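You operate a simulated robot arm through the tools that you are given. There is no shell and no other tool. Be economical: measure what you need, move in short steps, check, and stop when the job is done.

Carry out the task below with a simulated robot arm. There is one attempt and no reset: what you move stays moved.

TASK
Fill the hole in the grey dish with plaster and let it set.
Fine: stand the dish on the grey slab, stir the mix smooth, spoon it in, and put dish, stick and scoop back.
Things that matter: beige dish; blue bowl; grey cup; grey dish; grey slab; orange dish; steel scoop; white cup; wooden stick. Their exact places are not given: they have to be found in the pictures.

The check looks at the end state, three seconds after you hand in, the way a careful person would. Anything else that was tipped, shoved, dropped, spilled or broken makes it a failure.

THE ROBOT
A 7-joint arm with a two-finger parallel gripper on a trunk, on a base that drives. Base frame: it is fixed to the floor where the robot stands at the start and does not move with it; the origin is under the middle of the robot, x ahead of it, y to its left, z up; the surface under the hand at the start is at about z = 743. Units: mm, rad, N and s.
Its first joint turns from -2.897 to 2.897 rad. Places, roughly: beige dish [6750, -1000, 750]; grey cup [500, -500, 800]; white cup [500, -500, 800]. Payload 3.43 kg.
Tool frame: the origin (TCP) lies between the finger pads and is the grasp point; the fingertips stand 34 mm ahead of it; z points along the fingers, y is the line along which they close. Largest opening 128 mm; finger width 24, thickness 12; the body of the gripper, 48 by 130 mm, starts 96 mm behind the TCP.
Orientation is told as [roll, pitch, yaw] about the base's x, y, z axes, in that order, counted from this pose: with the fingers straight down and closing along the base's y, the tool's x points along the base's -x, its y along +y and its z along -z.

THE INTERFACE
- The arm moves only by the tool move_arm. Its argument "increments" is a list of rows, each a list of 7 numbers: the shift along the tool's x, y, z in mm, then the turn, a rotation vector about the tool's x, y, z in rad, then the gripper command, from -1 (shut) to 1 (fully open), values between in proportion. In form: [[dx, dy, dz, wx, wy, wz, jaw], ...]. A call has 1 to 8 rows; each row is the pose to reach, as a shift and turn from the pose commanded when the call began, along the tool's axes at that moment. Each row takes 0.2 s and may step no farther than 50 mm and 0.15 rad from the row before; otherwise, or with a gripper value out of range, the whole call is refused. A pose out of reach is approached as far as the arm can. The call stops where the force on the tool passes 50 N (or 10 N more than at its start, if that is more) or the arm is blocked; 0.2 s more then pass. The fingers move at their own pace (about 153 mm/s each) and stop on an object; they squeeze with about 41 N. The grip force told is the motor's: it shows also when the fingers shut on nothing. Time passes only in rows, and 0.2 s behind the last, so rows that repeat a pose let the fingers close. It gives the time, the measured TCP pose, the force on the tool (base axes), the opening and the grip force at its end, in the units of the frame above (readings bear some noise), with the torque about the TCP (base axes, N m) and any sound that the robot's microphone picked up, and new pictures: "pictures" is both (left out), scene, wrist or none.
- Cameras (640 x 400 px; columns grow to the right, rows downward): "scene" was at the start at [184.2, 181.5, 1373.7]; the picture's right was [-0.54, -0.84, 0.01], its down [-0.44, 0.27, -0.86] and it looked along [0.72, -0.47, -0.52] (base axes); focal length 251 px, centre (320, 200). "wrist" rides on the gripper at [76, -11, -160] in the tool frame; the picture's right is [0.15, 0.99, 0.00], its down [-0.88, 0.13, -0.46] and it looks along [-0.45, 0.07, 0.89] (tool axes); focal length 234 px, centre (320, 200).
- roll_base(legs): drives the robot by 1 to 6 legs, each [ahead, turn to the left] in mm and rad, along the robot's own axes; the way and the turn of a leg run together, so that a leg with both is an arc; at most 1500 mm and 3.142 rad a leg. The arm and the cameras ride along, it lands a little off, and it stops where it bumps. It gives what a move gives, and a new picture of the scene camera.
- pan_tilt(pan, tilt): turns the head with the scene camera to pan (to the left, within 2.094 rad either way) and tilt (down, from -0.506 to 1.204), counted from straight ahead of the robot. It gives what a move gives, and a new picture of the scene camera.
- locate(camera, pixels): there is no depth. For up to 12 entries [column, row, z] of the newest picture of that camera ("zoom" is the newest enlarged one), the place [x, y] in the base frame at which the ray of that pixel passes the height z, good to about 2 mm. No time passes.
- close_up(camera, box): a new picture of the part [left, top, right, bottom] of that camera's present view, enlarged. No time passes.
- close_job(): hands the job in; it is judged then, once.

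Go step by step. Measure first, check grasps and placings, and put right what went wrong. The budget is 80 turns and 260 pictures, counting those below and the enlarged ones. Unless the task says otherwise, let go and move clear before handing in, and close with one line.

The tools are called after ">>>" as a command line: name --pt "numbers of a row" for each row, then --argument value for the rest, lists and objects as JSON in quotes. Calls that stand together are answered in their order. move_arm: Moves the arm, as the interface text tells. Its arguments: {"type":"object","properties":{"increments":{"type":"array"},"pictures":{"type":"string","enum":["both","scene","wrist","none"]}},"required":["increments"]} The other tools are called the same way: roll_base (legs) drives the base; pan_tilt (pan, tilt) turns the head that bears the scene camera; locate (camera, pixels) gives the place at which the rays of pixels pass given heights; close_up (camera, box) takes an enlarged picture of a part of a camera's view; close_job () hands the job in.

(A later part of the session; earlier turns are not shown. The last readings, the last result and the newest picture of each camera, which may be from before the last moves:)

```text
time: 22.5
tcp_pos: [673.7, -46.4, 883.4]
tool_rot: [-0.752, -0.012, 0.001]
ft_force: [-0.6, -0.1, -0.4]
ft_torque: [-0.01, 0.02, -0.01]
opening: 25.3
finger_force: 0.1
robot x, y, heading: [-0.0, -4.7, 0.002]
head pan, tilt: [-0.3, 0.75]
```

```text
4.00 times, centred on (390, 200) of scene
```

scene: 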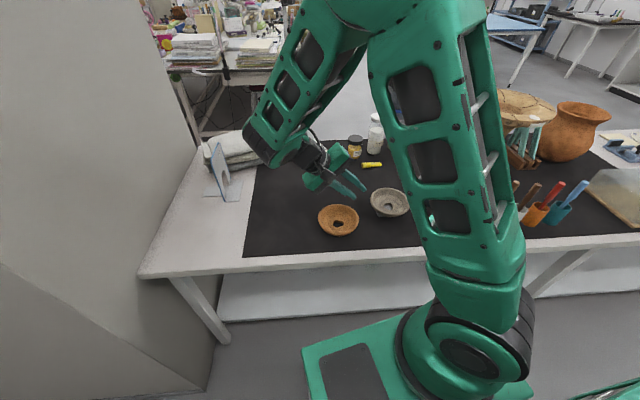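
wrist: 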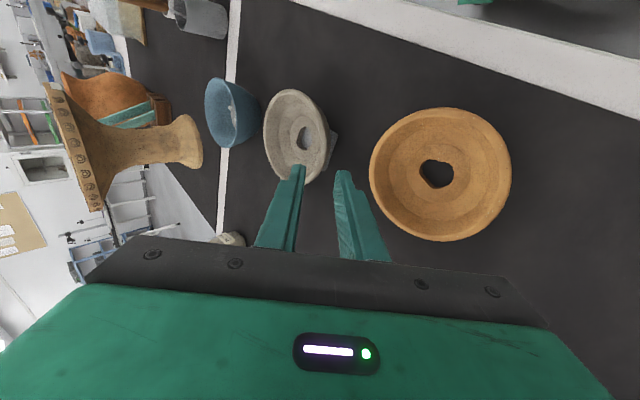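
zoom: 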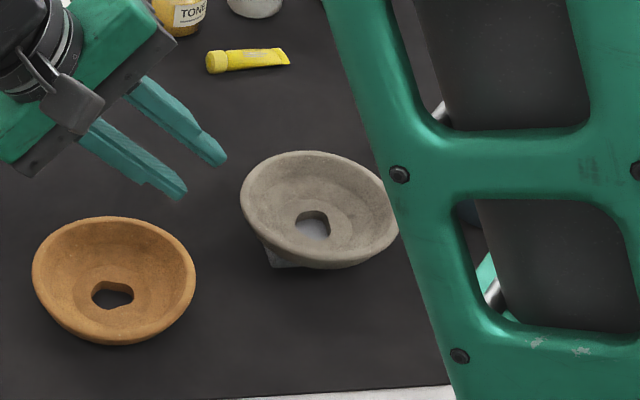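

The dish stands on the slab with the slab showing through its hole. I'll straighten the tool and look from above on the way to the cups.

>>> move_arm --pt "0 -27 -29 -0.14 0 0 0" --pt "15 -66 -18 -0.28 0 0 0.3" --pt "35 -106 -8 -0.42 0 0 0.3" --pt "55 -146 2 -0.56 0 0 0.3" --pt "74 -185 13 -0.7 0 0 0.3" --pt "74 -185 13 -0.752 0 0 0.3" --pictures "both"

>>> close_up --camera "wrist" --box '[220, 120, 420, 245]'

>>> close_up --camera "scene" --box '[370, 150, 530, 250]'

```text
time: 23.9
tcp_pos: [604.1, -189.0, 1000.9]
tool_rot: [0.004, -0.01, 0.002]
ft_force: [0.3, 0.3, -0.9]
ft_torque: [0.01, 0.0, -0.01]
opening: 83.4
finger_force: 0.1
robot x, y, heading: [-0.4, -4.6, 0.002]
head pan, tilt: [-0.3, 0.75]
```

scene: 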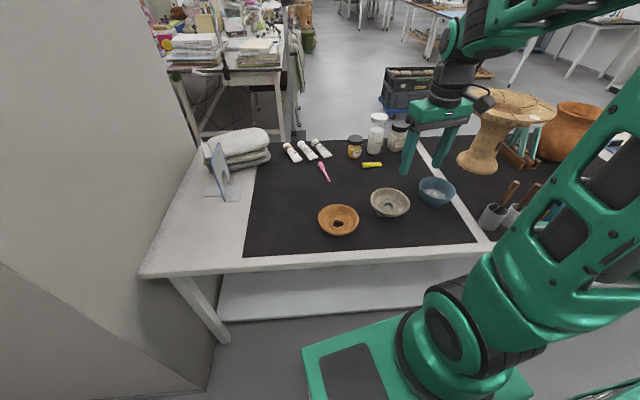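
wrist: 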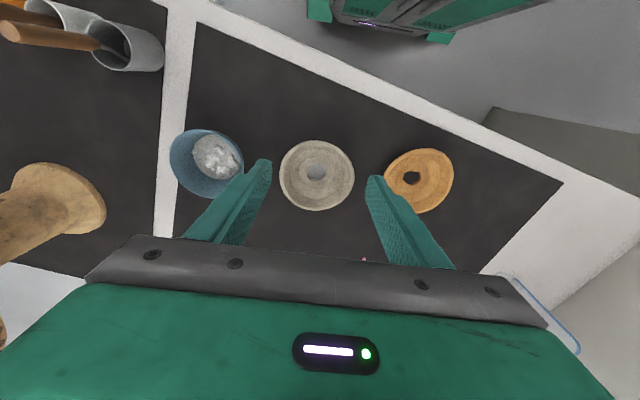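

```text
3.20 times, centred on (320, 182) of wrist
```

zoom: 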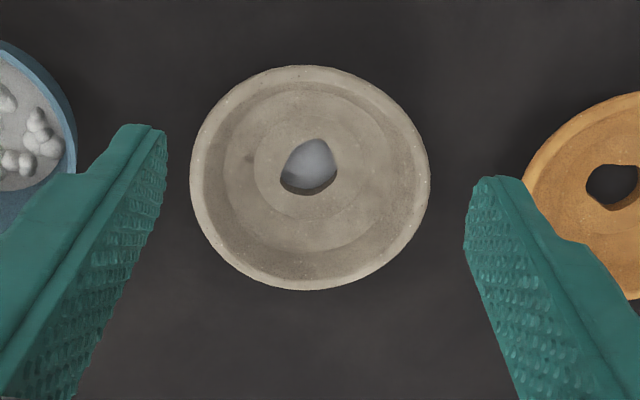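

```text
4.00 times, centred on (450, 200) of scene
```

zoom: 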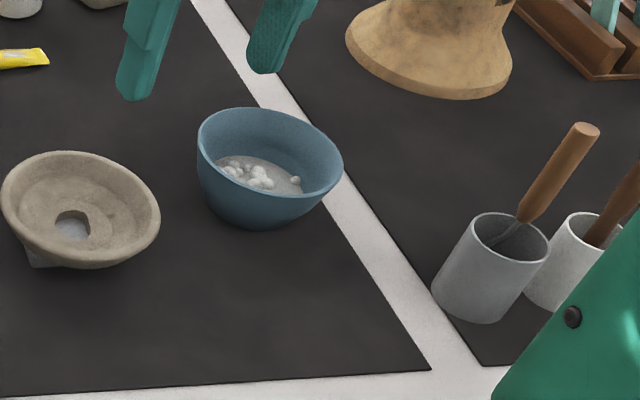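

The dish sits level with its hole fully over the slab. I'll measure the dish, hole and bowl.

>>> locate --camera "wrist" --pixels '[[280, 176, 802], [355, 176, 802], [316, 141, 802], [316, 210, 802], [316, 173, 770], [170, 165, 795], [244, 165, 795], [207, 130, 795], [207, 198, 795], [216, 157, 765]]'

>>> locate --camera "zoom" --pixels '[[197, 145, 795], [344, 172, 795], [250, 108, 795], [290, 195, 795], [270, 155, 795], [270, 155, 805], [255, 180, 765], [72, 230, 770], [585, 128, 905], [510, 240, 810], [545, 250, 810], [470, 225, 810]]'

```text
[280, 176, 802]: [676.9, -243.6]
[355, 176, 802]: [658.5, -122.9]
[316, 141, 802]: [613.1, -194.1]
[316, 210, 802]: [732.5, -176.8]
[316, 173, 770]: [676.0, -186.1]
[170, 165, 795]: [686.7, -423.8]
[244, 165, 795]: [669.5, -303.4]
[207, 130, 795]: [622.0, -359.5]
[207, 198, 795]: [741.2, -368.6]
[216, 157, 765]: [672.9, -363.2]
```

```text
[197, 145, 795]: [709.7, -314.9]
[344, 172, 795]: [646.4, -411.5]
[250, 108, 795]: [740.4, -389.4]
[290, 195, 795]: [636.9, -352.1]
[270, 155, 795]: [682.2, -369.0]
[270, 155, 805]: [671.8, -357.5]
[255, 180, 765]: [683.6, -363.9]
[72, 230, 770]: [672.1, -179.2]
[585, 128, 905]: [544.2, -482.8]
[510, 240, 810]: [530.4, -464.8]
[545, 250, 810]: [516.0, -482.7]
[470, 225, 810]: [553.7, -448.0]
```

The bowl centre is (680,-365), the hole about (675,-185). Now I'll go over the cups for precise stick and scoop positions.

>>> move_arm --pt "20 -40 0 0 0 0 0.3" --pt "40 -80 0 0 0 0 0.3" --pt "60 -120 0 0 0 0 0.3" --pt "80 -160 0 0 0 0 0.3" --pt "100 -200 0 0 0 0 0.3" --pt "120 -240 0 0 0 0 0.3" --pt "140 -280 0 0 0 0 0.3" --pt "160 -320 0 0 0 0 0.3" --pictures "wrist"

>>> close_up --camera "wrist" --box '[220, 120, 380, 220]'

>>> pan_tilt --pan -0.75 --tilt 0.7

```text
time: 25.7
tcp_pos: [443.1, -513.0, 993.6]
tool_rot: [0.001, -0.013, 0.001]
ft_force: [-0.2, -0.4, 0.4]
ft_torque: [-0.03, 0.02, -0.02]
opening: 83.1
finger_force: 0.0
robot x, y, heading: [-0.8, -7.0, 0.003]
head pan, tilt: [-0.3, 0.75]
```

wrist: 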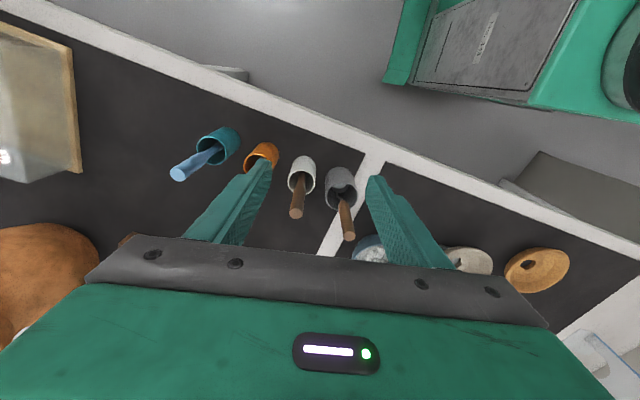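

```text
4.00 times, centred on (300, 170) of wrist
```

zoom: 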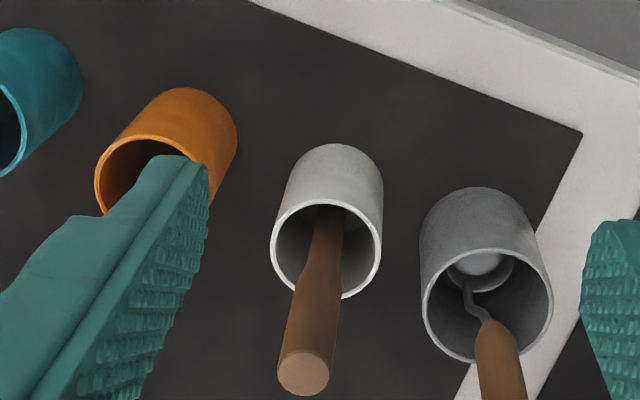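

```text
time: 26.6
tcp_pos: [444.1, -511.9, 993.3]
tool_rot: [0.002, -0.012, 0.003]
ft_force: [0.3, -0.4, 0.3]
ft_torque: [0.0, 0.03, -0.01]
opening: 83.1
finger_force: 0.0
robot x, y, heading: [1.7, -3.7, -0.0]
head pan, tilt: [-0.75, 0.7]
```

scene: 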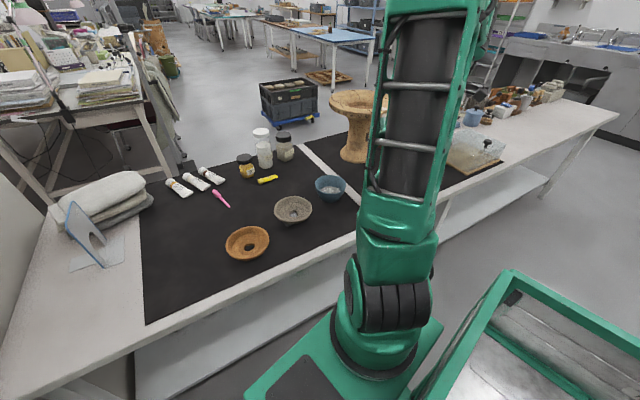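

I'll locate the handle tops and cup rims in the current wrist view for a third bearing.

>>> locate --camera "wrist" --pixels '[[295.75, 213.25, 900], [295.75, 213.25, 920], [301.5, 181.5, 810], [301.5, 181.5, 830], [348, 236, 905], [341.5, 195.5, 810], [348, 236, 920], [341, 190, 760], [301, 178, 790]]'

>>> close_up --camera "wrist" --box '[260, 150, 388, 250]'

```text
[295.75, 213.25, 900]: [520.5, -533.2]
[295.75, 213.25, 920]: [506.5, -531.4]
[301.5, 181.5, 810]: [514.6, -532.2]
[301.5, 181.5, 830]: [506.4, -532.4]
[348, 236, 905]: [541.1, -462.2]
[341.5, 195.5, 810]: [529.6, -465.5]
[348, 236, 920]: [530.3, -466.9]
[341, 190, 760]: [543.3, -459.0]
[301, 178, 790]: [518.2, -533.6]
```

```text
4.00 times, centred on (324, 200) of wrist
```

zoom: 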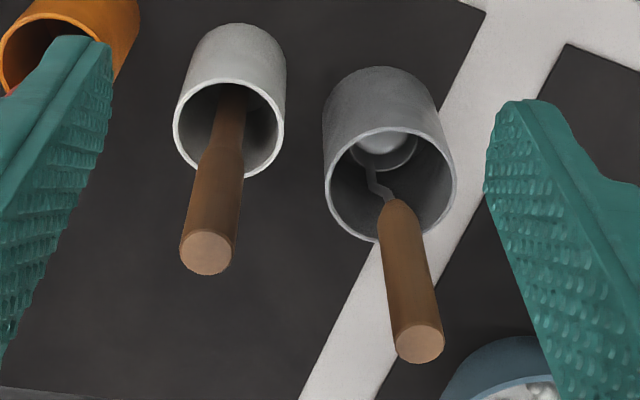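

The stick top is at (520,-533,900), with the cup centre at (515,-532). I'll centre above it with opening 50 and then check before descending.

>>> move_arm --pt "-37 -10 0 0 0 0 -0.2" --pt "-74 -21 20 0 0 0 -0.2" --pt "-74 -21 45 0 0 0 -0.2" --pt "-74 -21 45 0 0 0 -0.2" --pictures "wrist"

>>> close_up --camera "wrist" --box '[240, 100, 400, 200]'

>>> close_up --camera "scene" --box '[320, 100, 520, 225]'

```text
time: 27.6
tcp_pos: [513.7, -532.7, 950.0]
tool_rot: [0.001, -0.012, 0.003]
ft_force: [0.0, 0.2, -0.2]
ft_torque: [-0.01, 0.01, 0.03]
opening: 51.0
finger_force: 0.0
robot x, y, heading: [-1.1, -0.5, 0.002]
head pan, tilt: [-0.75, 0.7]
```

wrist: 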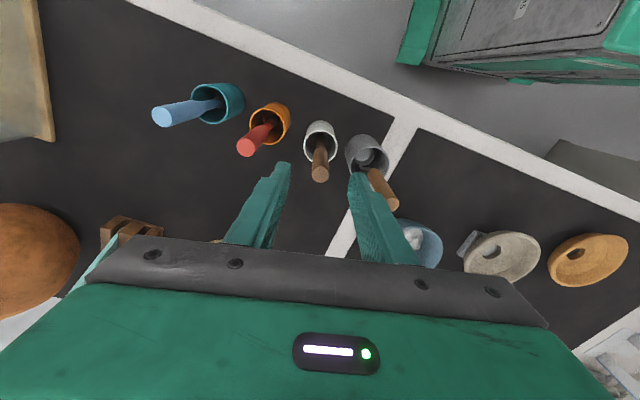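

```text
4.00 times, centred on (320, 150) of wrist
```

zoom: 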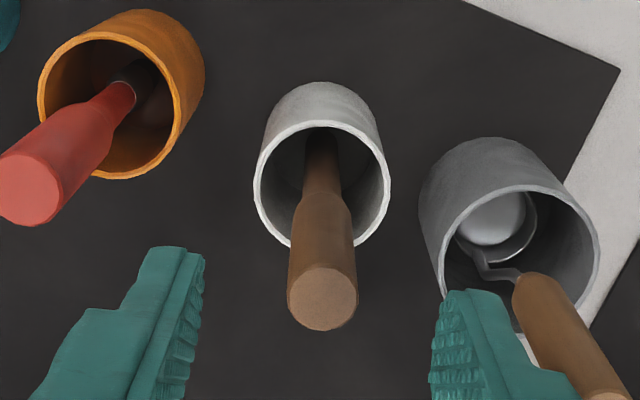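

```text
3.20 times, centred on (420, 162) of scene
```

zoom: 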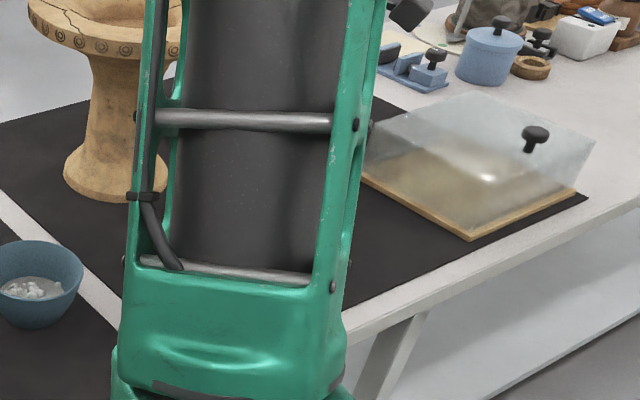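

The stick is centred between the fingers (320,175). I'll descend to z≈878 with opening 42 and grip.

>>> move_arm --pt "-4 0 24 0 0 0 -0.35" --pt "-4 0 48 0 0 0 -0.35" --pt "-4 0 72 0 0 0 -0.35" --pt "-4 0 72 0 0 0 -0.7" --pt "-4 0 72 0 0 0 -1" --pt "-4 0 72 0 0 0 -1" --pictures "wrist"

>>> close_up --camera "wrist" --box '[240, 100, 400, 200]'

```text
time: 29.0
tcp_pos: [517.5, -529.7, 878.8]
tool_rot: [0.001, -0.013, 0.002]
ft_force: [-0.1, -0.1, -0.2]
ft_torque: [0.0, -0.02, 0.04]
opening: 15.0
finger_force: 40.8
robot x, y, heading: [0.3, -5.4, -0.001]
head pan, tilt: [-0.75, 0.7]
```

wrist: 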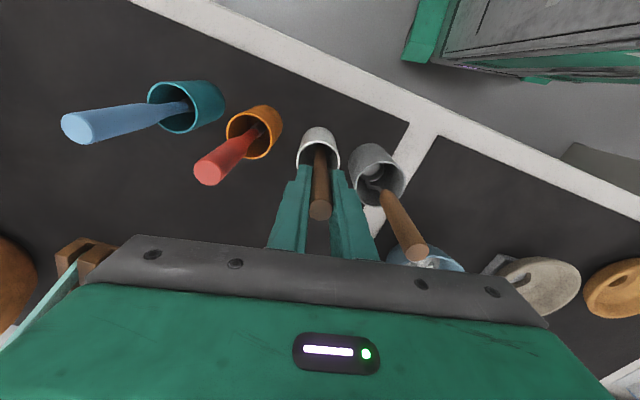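

```text
4.00 times, centred on (320, 150) of wrist
```

zoom: 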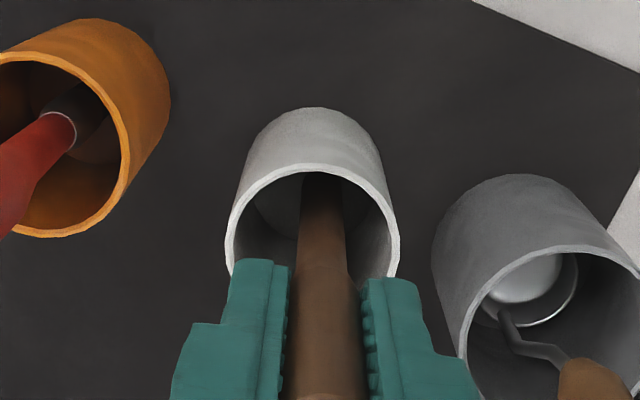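

The stick is gripped (15 mm, 41 N). I'll lift it straight out, then carry it around the grey cup toward the bowl.

>>> move_arm --pt "0 0 -40 0 0 0 -1" --pt "0 0 -80 0 0 0 -1" --pt "0 0 -120 0 0 0 -1" --pt "0 0 -155 0 0 0 -1" --pt "-45 0 -155 0 0 0 -1" --pt "-80 30 -155 0 0 0 -1" --pt "-110 65 -155 0 0 0 -1" --pt "-140 100 -155 0 0 0 -1" --pictures "both"

>>> close_up --camera "wrist" --box '[220, 90, 420, 215]'

>>> close_up --camera "scene" --box '[260, 90, 460, 215]'

```text
time: 30.8
tcp_pos: [657.0, -432.0, 1034.1]
tool_rot: [0.002, -0.013, 0.0]
ft_force: [-0.3, -0.4, 0.2]
ft_torque: [0.06, -0.04, 0.02]
opening: 15.0
finger_force: 41.4
robot x, y, heading: [-4.5, -3.1, -0.003]
head pan, tilt: [-0.75, 0.7]
```

scene: 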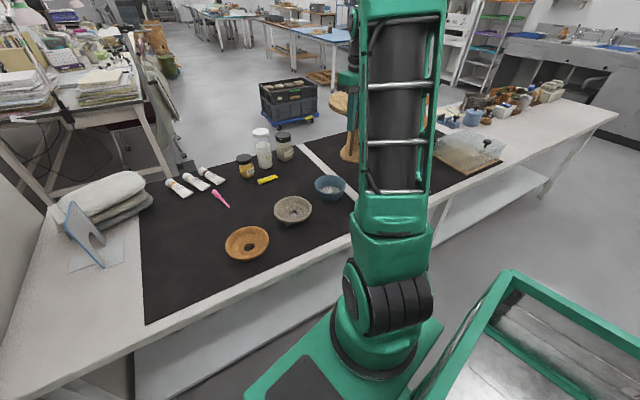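
wrist: 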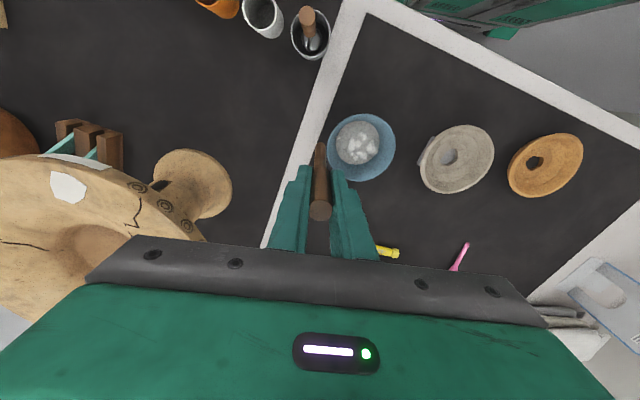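

```text
3.20 times, centred on (320, 152) of wrist
```

zoom: 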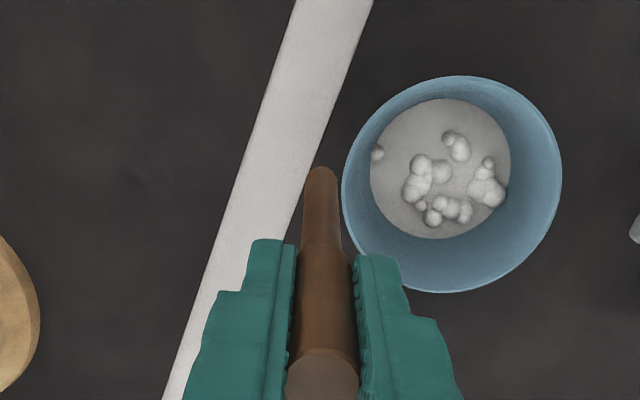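

```text
3.20 times, centred on (360, 152) of scene
```

zoom: 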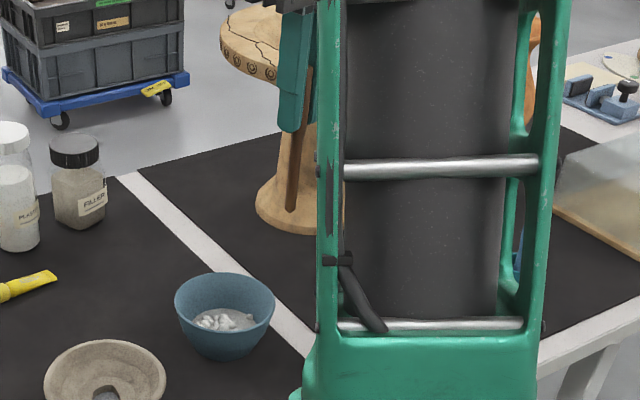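

The stick hangs upright and the lumps show in the mix. I'll locate the bowl rim and surface precisely in this view.

>>> locate --camera "wrist" --pixels '[[326.9, 148.9, 795], [395.6, 145.8, 795], [360.6, 113, 795], [362, 180.8, 795], [335.5, 145, 765], [379.7, 140, 765], [357.5, 120.5, 765], [357.5, 164.5, 765], [357.5, 142, 765], [320, 142.6, 904]]'

>>> locate --camera "zoom" --pixels '[[174, 300, 795], [274, 305, 795], [225, 273, 795], [224, 322, 765], [292, 210, 904]]'

```text
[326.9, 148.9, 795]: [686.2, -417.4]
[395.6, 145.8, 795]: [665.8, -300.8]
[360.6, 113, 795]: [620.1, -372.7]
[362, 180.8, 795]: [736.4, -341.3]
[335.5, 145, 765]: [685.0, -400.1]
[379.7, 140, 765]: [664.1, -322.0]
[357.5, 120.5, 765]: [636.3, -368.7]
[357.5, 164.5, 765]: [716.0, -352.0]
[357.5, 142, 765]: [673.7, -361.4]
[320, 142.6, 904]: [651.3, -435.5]
```

```text
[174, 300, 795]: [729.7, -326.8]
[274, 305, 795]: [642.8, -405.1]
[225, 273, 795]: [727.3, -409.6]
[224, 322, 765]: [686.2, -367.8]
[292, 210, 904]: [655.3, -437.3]
```

The bowl centre is about (678,-361), and the stick tip sits about 130 mm below the TCP and offset (-5,-4). I'll centre it and lower the tip to just above the mix.

>>> move_arm --pt "-12 36 0 0 0 0 -1" --pt "-25 73 0 0 0 0 -1" --pt "-24 73 40 0 0 0 -1" --pt "-24 73 80 0 0 0 -1" --pt "-24 73 115 0 0 0 -1" --pt "-24 73 115 0 0 0 -1" --pictures "both"

>>> close_up --camera "wrist" --box '[240, 80, 400, 180]'

>>> close_up --camera "scene" --box '[260, 130, 420, 230]'

```text
time: 32.2
tcp_pos: [683.6, -358.9, 921.4]
tool_rot: [0.005, -0.012, 0.002]
ft_force: [0.5, 0.4, 0.3]
ft_torque: [-0.01, 0.0, -0.04]
opening: 14.7
finger_force: 40.8
robot x, y, heading: [-3.0, -3.1, 0.004]
head pan, tilt: [-0.75, 0.7]
```

scene: 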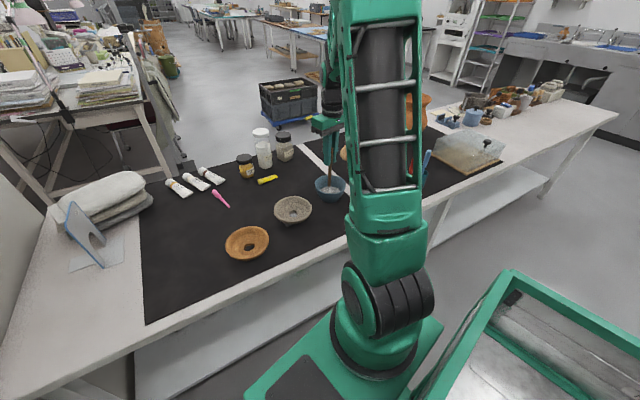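
wrist: 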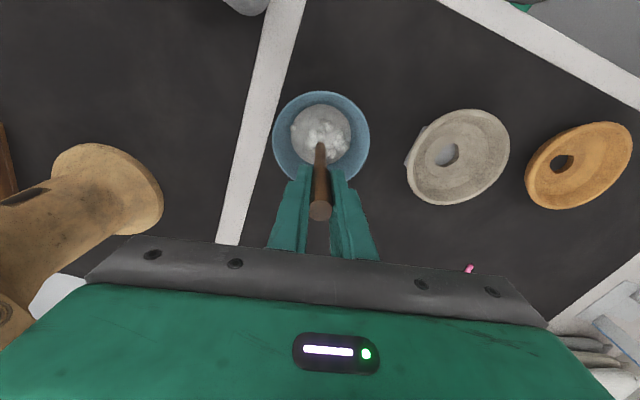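

```text
4.00 times, centred on (320, 130) of wrist
```

zoom: 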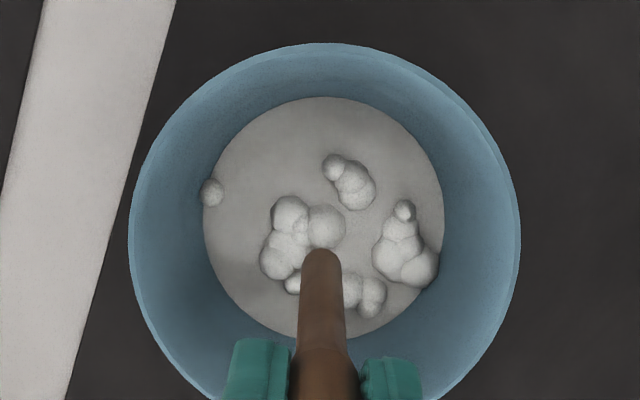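

```text
4.00 times, centred on (340, 180) of scene
```

zoom: 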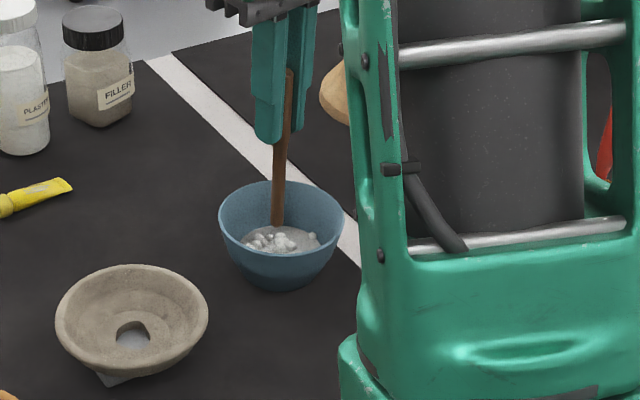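

The tip is over the middle of the mix. I'll lower it gently and read the force.

>>> move_arm --pt "0 0 10 0 0 0 -1" --pt "0 0 20 0 0 0 -1" --pt "0 0 28 0 0 0 -1" --pt "0 0 28 0 0 0 -1" --pictures "none"

>>> close_up --camera "scene" --box '[290, 160, 370, 210]'

>>> close_up --camera "wrist" --box '[240, 80, 400, 180]'

```text
time: 33.2
tcp_pos: [685.1, -357.2, 894.1]
tool_rot: [0.005, -0.012, 0.002]
ft_force: [0.2, 0.3, 0.1]
ft_torque: [0.04, 0.01, -0.02]
opening: 15.0
finger_force: 40.6
robot x, y, heading: [-1.1, -5.3, 0.001]
head pan, tilt: [-0.75, 0.7]
```

```text
8.00 times, centred on (330, 185) of scene
```

zoom: 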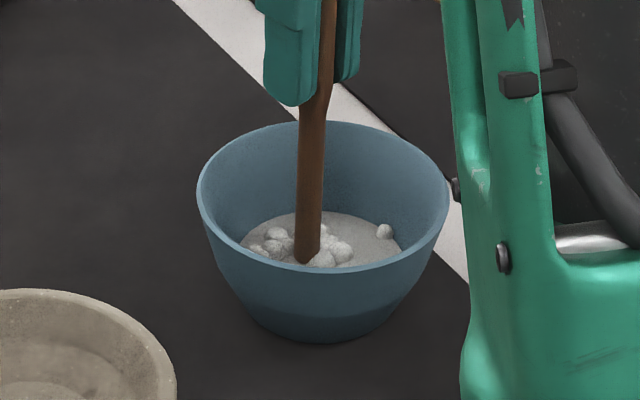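

```text
4.00 times, centred on (320, 130) of wrist
```

zoom: 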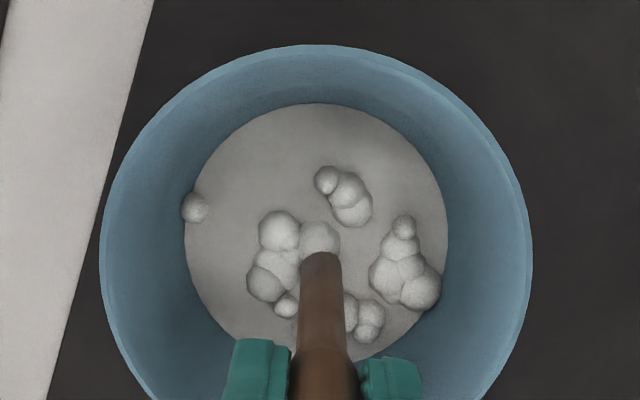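

The tip is at the mix surface. I'll go 7 mm deeper, then stir a first circle of radius 22.

>>> move_arm --pt "0 0 4 0 0 0 -1" --pt "0 0 7 0 0 0 -1" --pt "12 0 7 0 0 0 -1" --pt "12 0 7 0 0 0 -1" --pictures "none"

>>> move_arm --pt "10 0 0 0 0 0 -1" --pt "4 16 0 0 0 0 -1" --pt "-12 22 0 0 0 0 -1" --pt "-28 16 0 0 0 0 -1" --pt "-34 0 0 0 0 0 -1" --pt "-28 -16 0 0 0 0 -1" --pt "-12 -22 0 0 0 0 -1" --pt "4 -16 0 0 0 0 -1" --pictures "none"

>>> close_up --camera "wrist" --box '[240, 80, 400, 180]'

>>> close_up --camera "scene" --box '[290, 160, 370, 210]'

```text
time: 34.2
tcp_pos: [673.2, -356.4, 888.8]
tool_rot: [0.003, -0.012, 0.001]
ft_force: [-1.0, -0.3, -0.3]
ft_torque: [0.01, -0.03, -0.01]
opening: 14.8
finger_force: 41.5
robot x, y, heading: [0.2, -6.0, 0.0]
head pan, tilt: [-0.75, 0.7]
```

```text
time: 36.0
tcp_pos: [669.4, -372.7, 887.2]
tool_rot: [0.003, -0.012, 0.001]
ft_force: [0.2, 0.7, -0.3]
ft_torque: [0.0, 0.01, -0.01]
opening: 15.0
finger_force: 41.0
robot x, y, heading: [-1.4, -4.6, 0.004]
head pan, tilt: [-0.75, 0.7]
```

```text
4.00 times, centred on (320, 130) of wrist
```

zoom: 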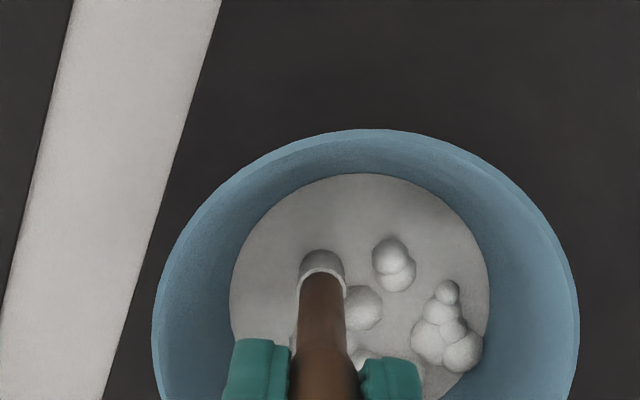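

```text
8.00 times, centred on (330, 185) of scene
```

zoom: 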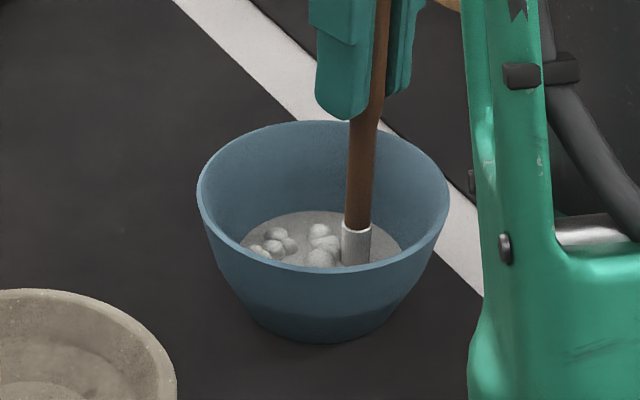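

The stick is wet and the lumps are breaking up. I'll make a wide circle, then a narrow one.

>>> move_arm --pt "11 16 0 0 0 0 -1" --pt "3 35 0 0 0 0 -1" --pt "-16 43 0 0 0 0 -1" --pt "-35 35 0 0 0 0 -1" --pt "-43 16 0 0 0 0 -1" --pt "-35 -3 0 0 0 0 -1" --pt "-16 -11 0 0 0 0 -1" --pt "3 -3 0 0 0 0 -1" --pictures "none"

>>> move_arm --pt "-5 19 0 0 0 0 -1" --pt "-9 29 0 0 0 0 -1" --pt "-19 33 0 0 0 0 -1" --pt "-29 29 0 0 0 0 -1" --pt "-33 19 0 0 0 0 -1" --pt "-29 9 0 0 0 0 -1" --pt "-19 5 0 0 0 0 -1" --pt "-9 9 0 0 0 0 -1" --pictures "none"

>>> close_up --camera "wrist" --box '[240, 80, 400, 180]'

>>> close_up --camera "scene" --box '[290, 160, 370, 210]'

```text
time: 37.8
tcp_pos: [666.3, -373.4, 887.2]
tool_rot: [0.003, -0.013, 0.001]
ft_force: [-0.1, -0.4, -0.1]
ft_torque: [-0.05, 0.05, -0.01]
opening: 14.8
finger_force: 40.6
robot x, y, heading: [-1.0, -3.3, -0.003]
head pan, tilt: [-0.75, 0.7]
```

```text
time: 39.6
tcp_pos: [674.1, -365.9, 887.3]
tool_rot: [0.002, -0.013, 0.004]
ft_force: [0.6, 0.0, -0.9]
ft_torque: [0.0, 0.01, 0.04]
opening: 15.1
finger_force: 40.5
robot x, y, heading: [-2.2, -4.2, 0.007]
head pan, tilt: [-0.75, 0.7]
```

```text
4.00 times, centred on (320, 130) of wrist
```

zoom: 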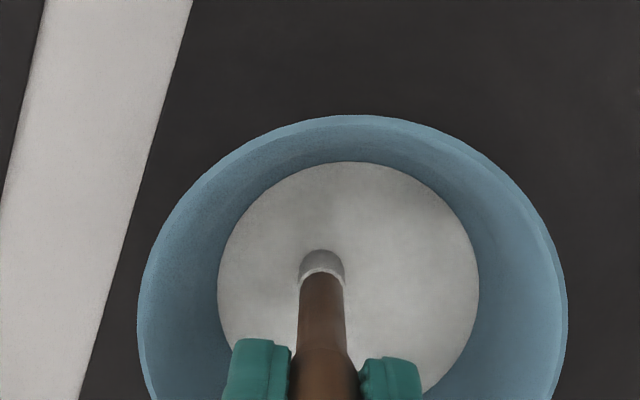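

```text
8.00 times, centred on (330, 185) of scene
```

zoom: 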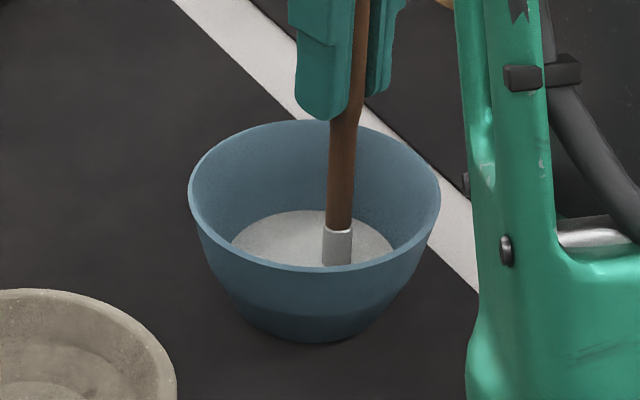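

The mix is smooth. I'll lift the stick, pause over the bowl to let it drip, and carry it back toward the white cup.

>>> move_arm --pt "0 0 -35 0 0 0 -1" --pt "0 0 -35 0 0 0 -1" --pt "0 0 -40 0 0 0 -1" --pt "0 0 -80 0 0 0 -1" --pt "0 0 -120 0 0 0 -1" --pt "0 0 -152 0 0 0 -1" --pt "8 -33 -152 0 0 0 -1" --pt "17 -66 -152 0 0 0 -1" --pictures "none"

>>> move_arm --pt "33 -32 0 0 0 0 -1" --pt "56 -65 0 0 0 0 -1" --pt "80 -98 0 0 0 0 -1" --pt "110 -98 0 0 0 0 -1" --pt "140 -98 0 0 0 0 -1" --pt "140 -98 0 0 0 0 -1" --pictures "wrist"

>>> close_up --camera "wrist" --box '[240, 100, 400, 200]'

>>> close_up --camera "scene" --box '[260, 130, 420, 230]'

```text
time: 41.4
tcp_pos: [656.2, -435.0, 1037.6]
tool_rot: [0.001, -0.012, 0.0]
ft_force: [-0.6, 0.8, 0.0]
ft_torque: [-0.05, 0.01, -0.01]
opening: 14.8
finger_force: 41.4
robot x, y, heading: [2.1, -4.8, -0.0]
head pan, tilt: [-0.75, 0.7]
```

```text
time: 42.8
tcp_pos: [516.0, -531.3, 1038.2]
tool_rot: [0.004, -0.013, 0.002]
ft_force: [0.6, -0.8, -0.1]
ft_torque: [0.04, 0.03, 0.01]
opening: 14.9
finger_force: 40.9
robot x, y, heading: [-2.0, -5.0, 0.002]
head pan, tilt: [-0.75, 0.7]
```

wrist: 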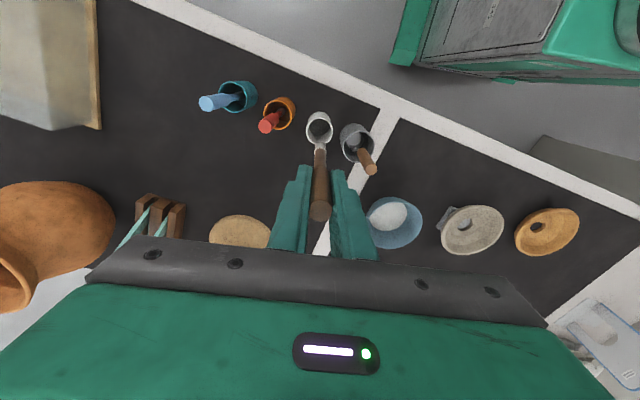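

```text
4.00 times, centred on (320, 150) of wrist
```

zoom: 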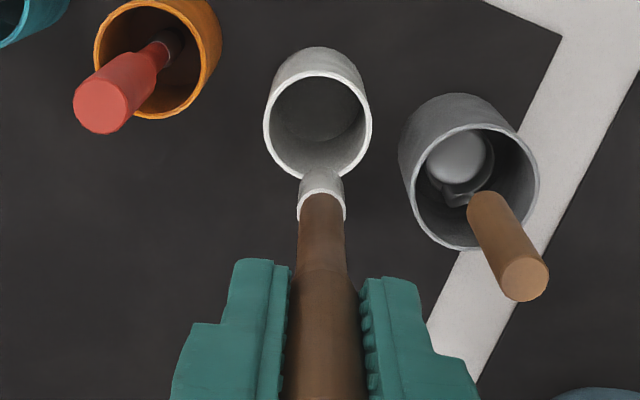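

```text
4.00 times, centred on (340, 180) of scene
```

zoom: 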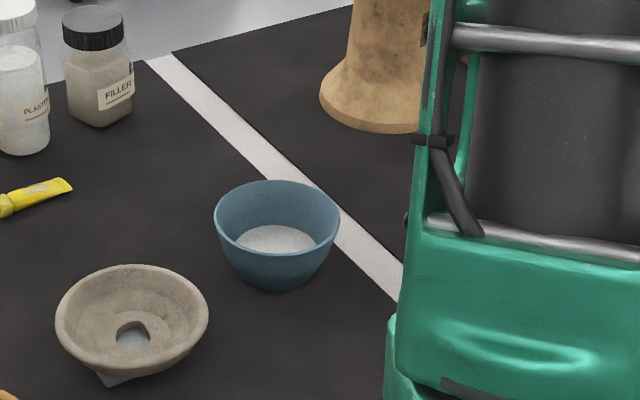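

No drips show on the mat. The stick is over the white cup, so I'll lower it in and check the force.

>>> move_arm --pt "0 0 40 0 0 0 -1" --pt "0 0 80 0 0 0 -1" --pt "0 0 120 0 0 0 -1" --pt "0 0 145 0 0 0 -1" --pt "0 1 156 0 0 0 -1" --pt "0 1 156 0 0 0 -1" --pictures "none"

>>> close_up --camera "wrist" --box '[240, 100, 400, 200]'

```text
time: 44.2
tcp_pos: [518.9, -530.2, 882.4]
tool_rot: [0.001, -0.012, 0.001]
ft_force: [-1.3, -0.1, -0.6]
ft_torque: [0.0, 0.0, 0.01]
opening: 15.2
finger_force: 41.2
robot x, y, heading: [-4.4, -5.3, -0.004]
head pan, tilt: [-0.75, 0.7]
```

```text
4.00 times, centred on (320, 150) of wrist
```

zoom: 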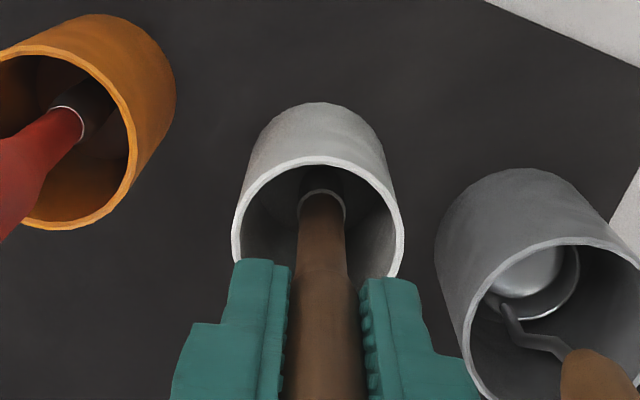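

The stick is inside the cup. I'll lower 3 mm, release, rise, and move over the scoop handle.

>>> move_arm --pt "0 0 3 0 0 0 -1" --pt "0 0 3 0 0 0 -0.5" --pt "0 0 3 0 0 0 -0.35" --pt "0 0 -30 0 0 0 -0.35" --pt "0 0 -72 0 0 0 -0.35" --pt "0 0 -110 0 0 0 -0.35" --pt "-8 33 -90 0 0 0 -0.35" --pt "-17 66 -80 0 0 0 -0.35" --pictures "wrist"

>>> close_up --camera "wrist" --box '[220, 90, 380, 190]'

```text
time: 46.0
tcp_pos: [534.4, -467.1, 962.3]
tool_rot: [0.003, -0.012, 0.0]
ft_force: [0.8, 0.6, -0.6]
ft_torque: [0.02, 0.01, 0.01]
opening: 41.7
finger_force: 0.1
robot x, y, heading: [-0.1, -1.6, -0.003]
head pan, tilt: [-0.75, 0.7]
```

wrist: 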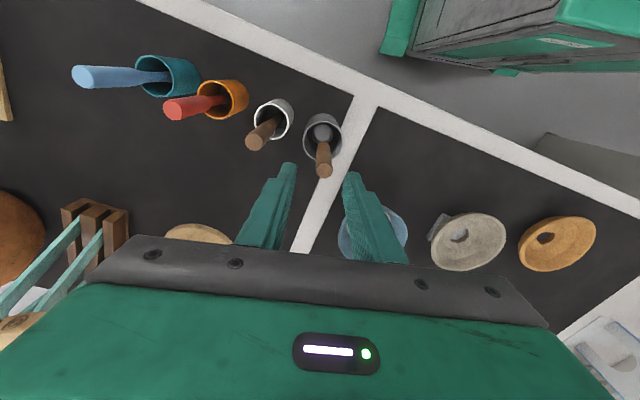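

```text
4.00 times, centred on (300, 140) of wrist
```

zoom: 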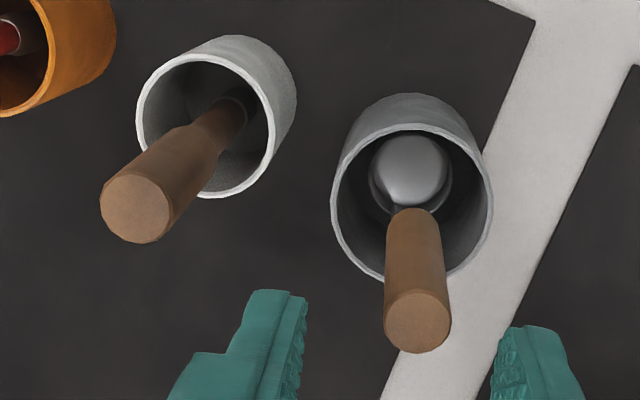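

The scoop handle top sits between the fingers at (324,170). I'll descend and grip it.

>>> move_arm --pt "0 4 27 0 0 0 -0.35" --pt "0 4 54 0 0 0 -0.35" --pt "0 4 80 0 0 0 -0.35" --pt "0 4 80 0 0 0 -0.7" --pt "0 4 80 0 0 0 -1" --pt "0 4 80 0 0 0 -1" --pictures "wrist"

>>> move_arm --pt "0 0 -40 0 0 0 -1" --pt "0 0 -80 0 0 0 -1" --pt "0 0 -120 0 0 0 -1" --pt "0 0 -155 0 0 0 -1" --pt "-40 0 -155 0 0 0 -1" --pt "-40 0 -155 0 0 0 -1" --pictures "both"

>>> close_up --camera "wrist" --box '[240, 100, 400, 200]'

```text
time: 47.4
tcp_pos: [538.1, -461.0, 881.9]
tool_rot: [0.005, -0.013, 0.002]
ft_force: [0.8, 0.3, -0.2]
ft_torque: [0.01, 0.02, 0.0]
opening: 14.1
finger_force: 40.6
robot x, y, heading: [-0.6, -4.5, 0.003]
head pan, tilt: [-0.75, 0.7]
```

wrist: 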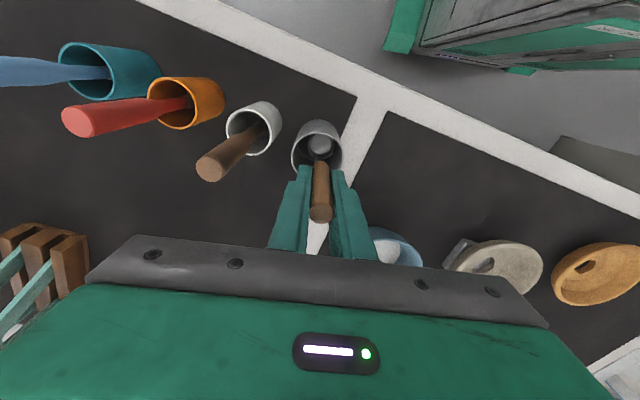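

```text
time: 48.8
tcp_pos: [574.2, -462.9, 1036.7]
tool_rot: [0.003, -0.014, 0.001]
ft_force: [0.2, 0.2, -0.9]
ft_torque: [0.0, -0.02, -0.02]
opening: 14.2
finger_force: 41.2
robot x, y, heading: [2.4, -3.9, -0.0]
head pan, tilt: [-0.75, 0.7]
```

scene: 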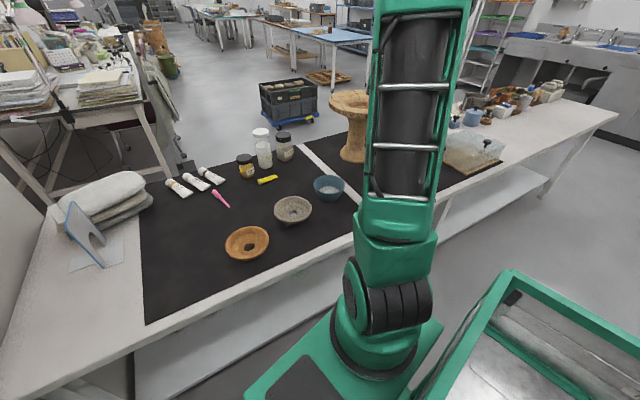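
wrist: 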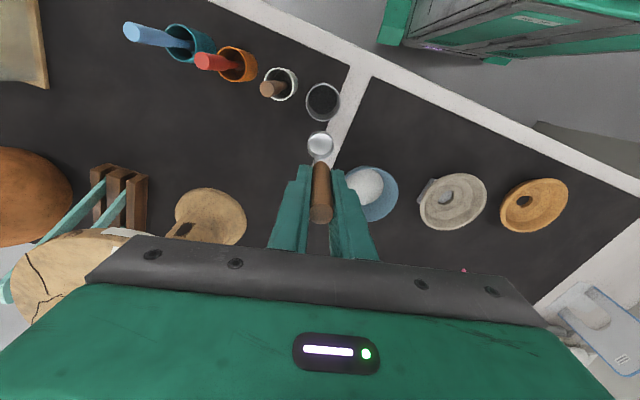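

```text
4.00 times, centred on (320, 150) of wrist
```

zoom: 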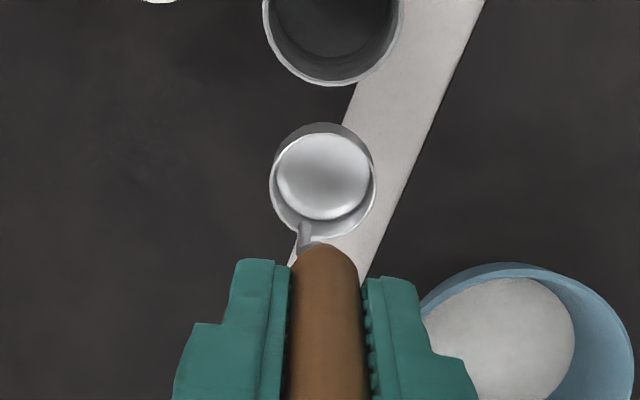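

The scoop's bowl faces up, about 31 mm wide and offset 9 mm toward -x. Its bottom is about 134 mm below the TCP. I'll move over the plaster and down to just above it.

>>> move_arm --pt "-28 26 0 0 0 0 -1" --pt "-56 51 0 0 0 0 -1" --pt "-84 77 0 0 0 0 -1" --pt "-111 102 0 0 0 0 -1" --pt "-111 102 40 0 0 0 -1" --pt "-111 102 80 0 0 0 -1" --pt "-111 102 112 0 0 0 -1" --pt "-111 102 112 0 0 0 -1" --pictures "wrist"

>>> close_up --camera "wrist" --box '[240, 80, 400, 180]'

>>> close_up --camera "scene" --box '[290, 150, 386, 210]'

```text
time: 50.6
tcp_pos: [688.2, -357.2, 924.2]
tool_rot: [0.002, -0.013, 0.002]
ft_force: [0.3, 0.4, -0.3]
ft_torque: [0.0, 0.01, 0.02]
opening: 14.3
finger_force: 41.3
robot x, y, heading: [0.1, -3.5, 0.001]
head pan, tilt: [-0.75, 0.7]
```

wrist: 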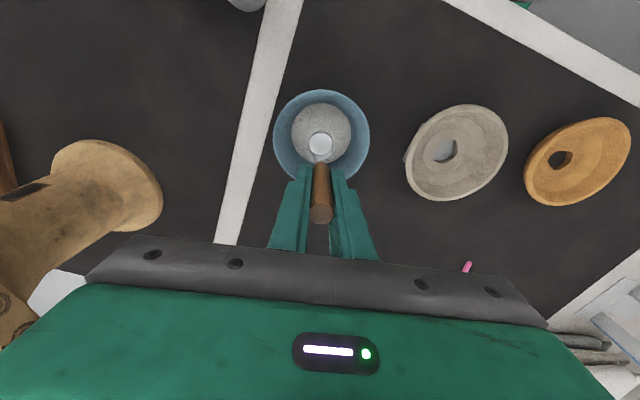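

```text
4.00 times, centred on (320, 130) of wrist
```

zoom: 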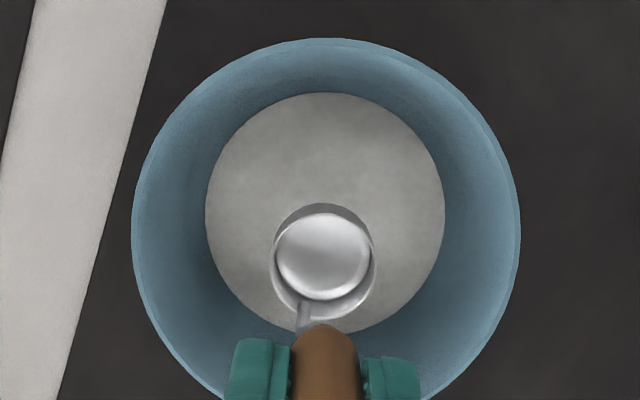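

```text
6.67 times, centred on (338, 180) of scene
```

zoom: 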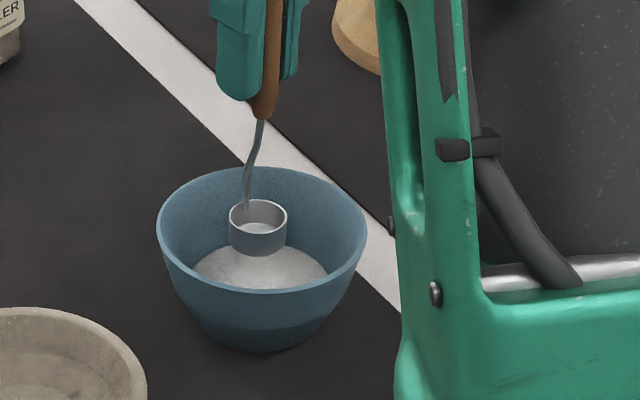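

The scoop is a small cylindrical cup. I'll dip it straight down into the mix, watching the force.

>>> move_arm --pt "0 0 12 0 0 0 -1" --pt "0 0 24 0 0 0 -1" --pt "0 0 34 0 0 0 -1" --pt "0 0 34 0 0 0 -1" --pictures "none"

>>> close_up --camera "wrist" --box '[240, 80, 400, 180]'

>>> close_up --camera "scene" --box '[290, 150, 386, 210]'

```text
time: 51.6
tcp_pos: [686.9, -356.5, 892.2]
tool_rot: [0.004, -0.012, 0.002]
ft_force: [0.7, -1.0, -0.6]
ft_torque: [0.0, -0.01, 0.01]
opening: 14.2
finger_force: 41.0
robot x, y, heading: [-4.5, -0.0, -0.001]
head pan, tilt: [-0.75, 0.7]
```

```text
4.00 times, centred on (320, 130) of wrist
```

zoom: 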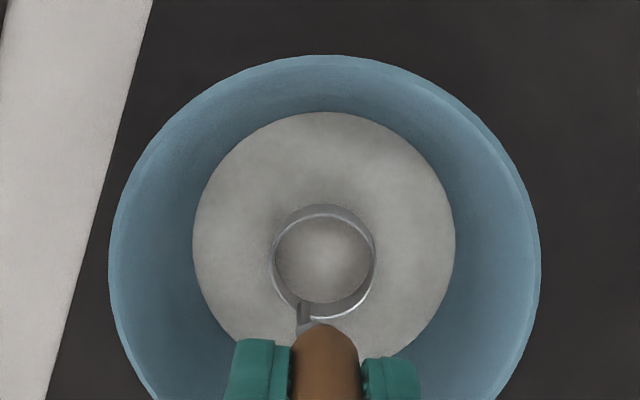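

```text
6.67 times, centred on (338, 180) of scene
```

zoom: 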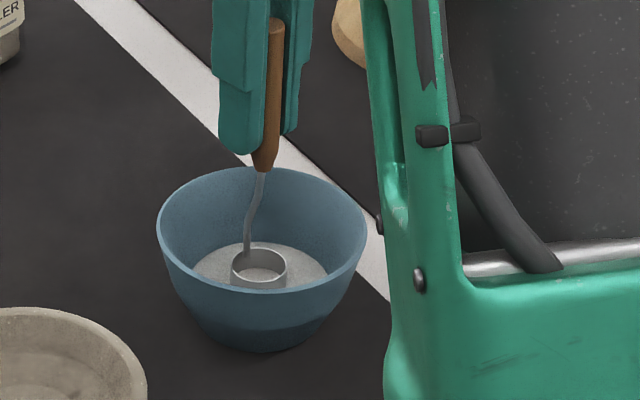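

The rim is still about 8 mm above the surface with no contact, so I'll lower further in small steps.

>>> move_arm --pt "0 0 2 0 0 0 -1" --pt "0 0 5 0 0 0 -1" --pt "0 0 5 0 0 0 -1" --pictures "none"

>>> move_arm --pt "0 0 2 0 0 0 -1" --pt "0 0 4 0 0 0 -1" --pt "0 0 4 0 0 0 -1" --pictures "none"

>>> close_up --camera "wrist" --box '[240, 80, 400, 180]'

>>> close_up --camera "scene" --box '[290, 150, 386, 210]'

```text
time: 52.4
tcp_pos: [688.3, -358.6, 887.4]
tool_rot: [0.005, -0.013, 0.001]
ft_force: [0.4, -0.9, -0.6]
ft_torque: [0.05, 0.0, -0.01]
opening: 14.2
finger_force: 40.7
robot x, y, heading: [-3.4, -4.8, 0.002]
head pan, tilt: [-0.75, 0.7]
```

```text
time: 53.2
tcp_pos: [685.9, -357.3, 883.1]
tool_rot: [0.002, -0.013, 0.002]
ft_force: [-0.3, -0.2, -0.5]
ft_torque: [0.02, 0.01, -0.02]
opening: 14.4
finger_force: 41.3
robot x, y, heading: [0.0, -5.0, 0.003]
head pan, tilt: [-0.75, 0.7]
```

```text
4.00 times, centred on (320, 130) of wrist
```

zoom: 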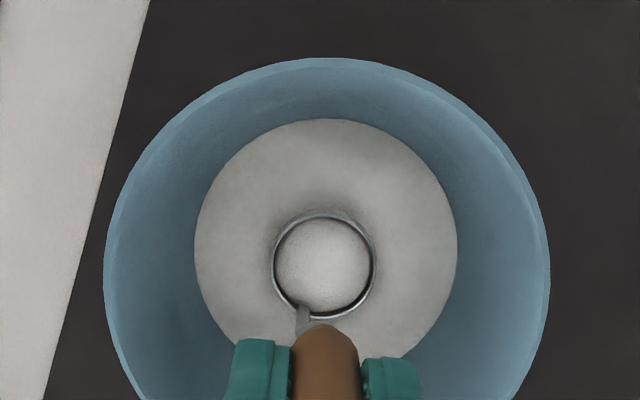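

```text
6.67 times, centred on (338, 180) of scene
```

zoom: 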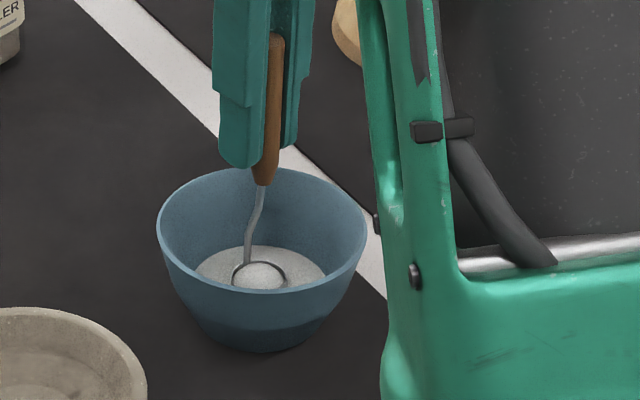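

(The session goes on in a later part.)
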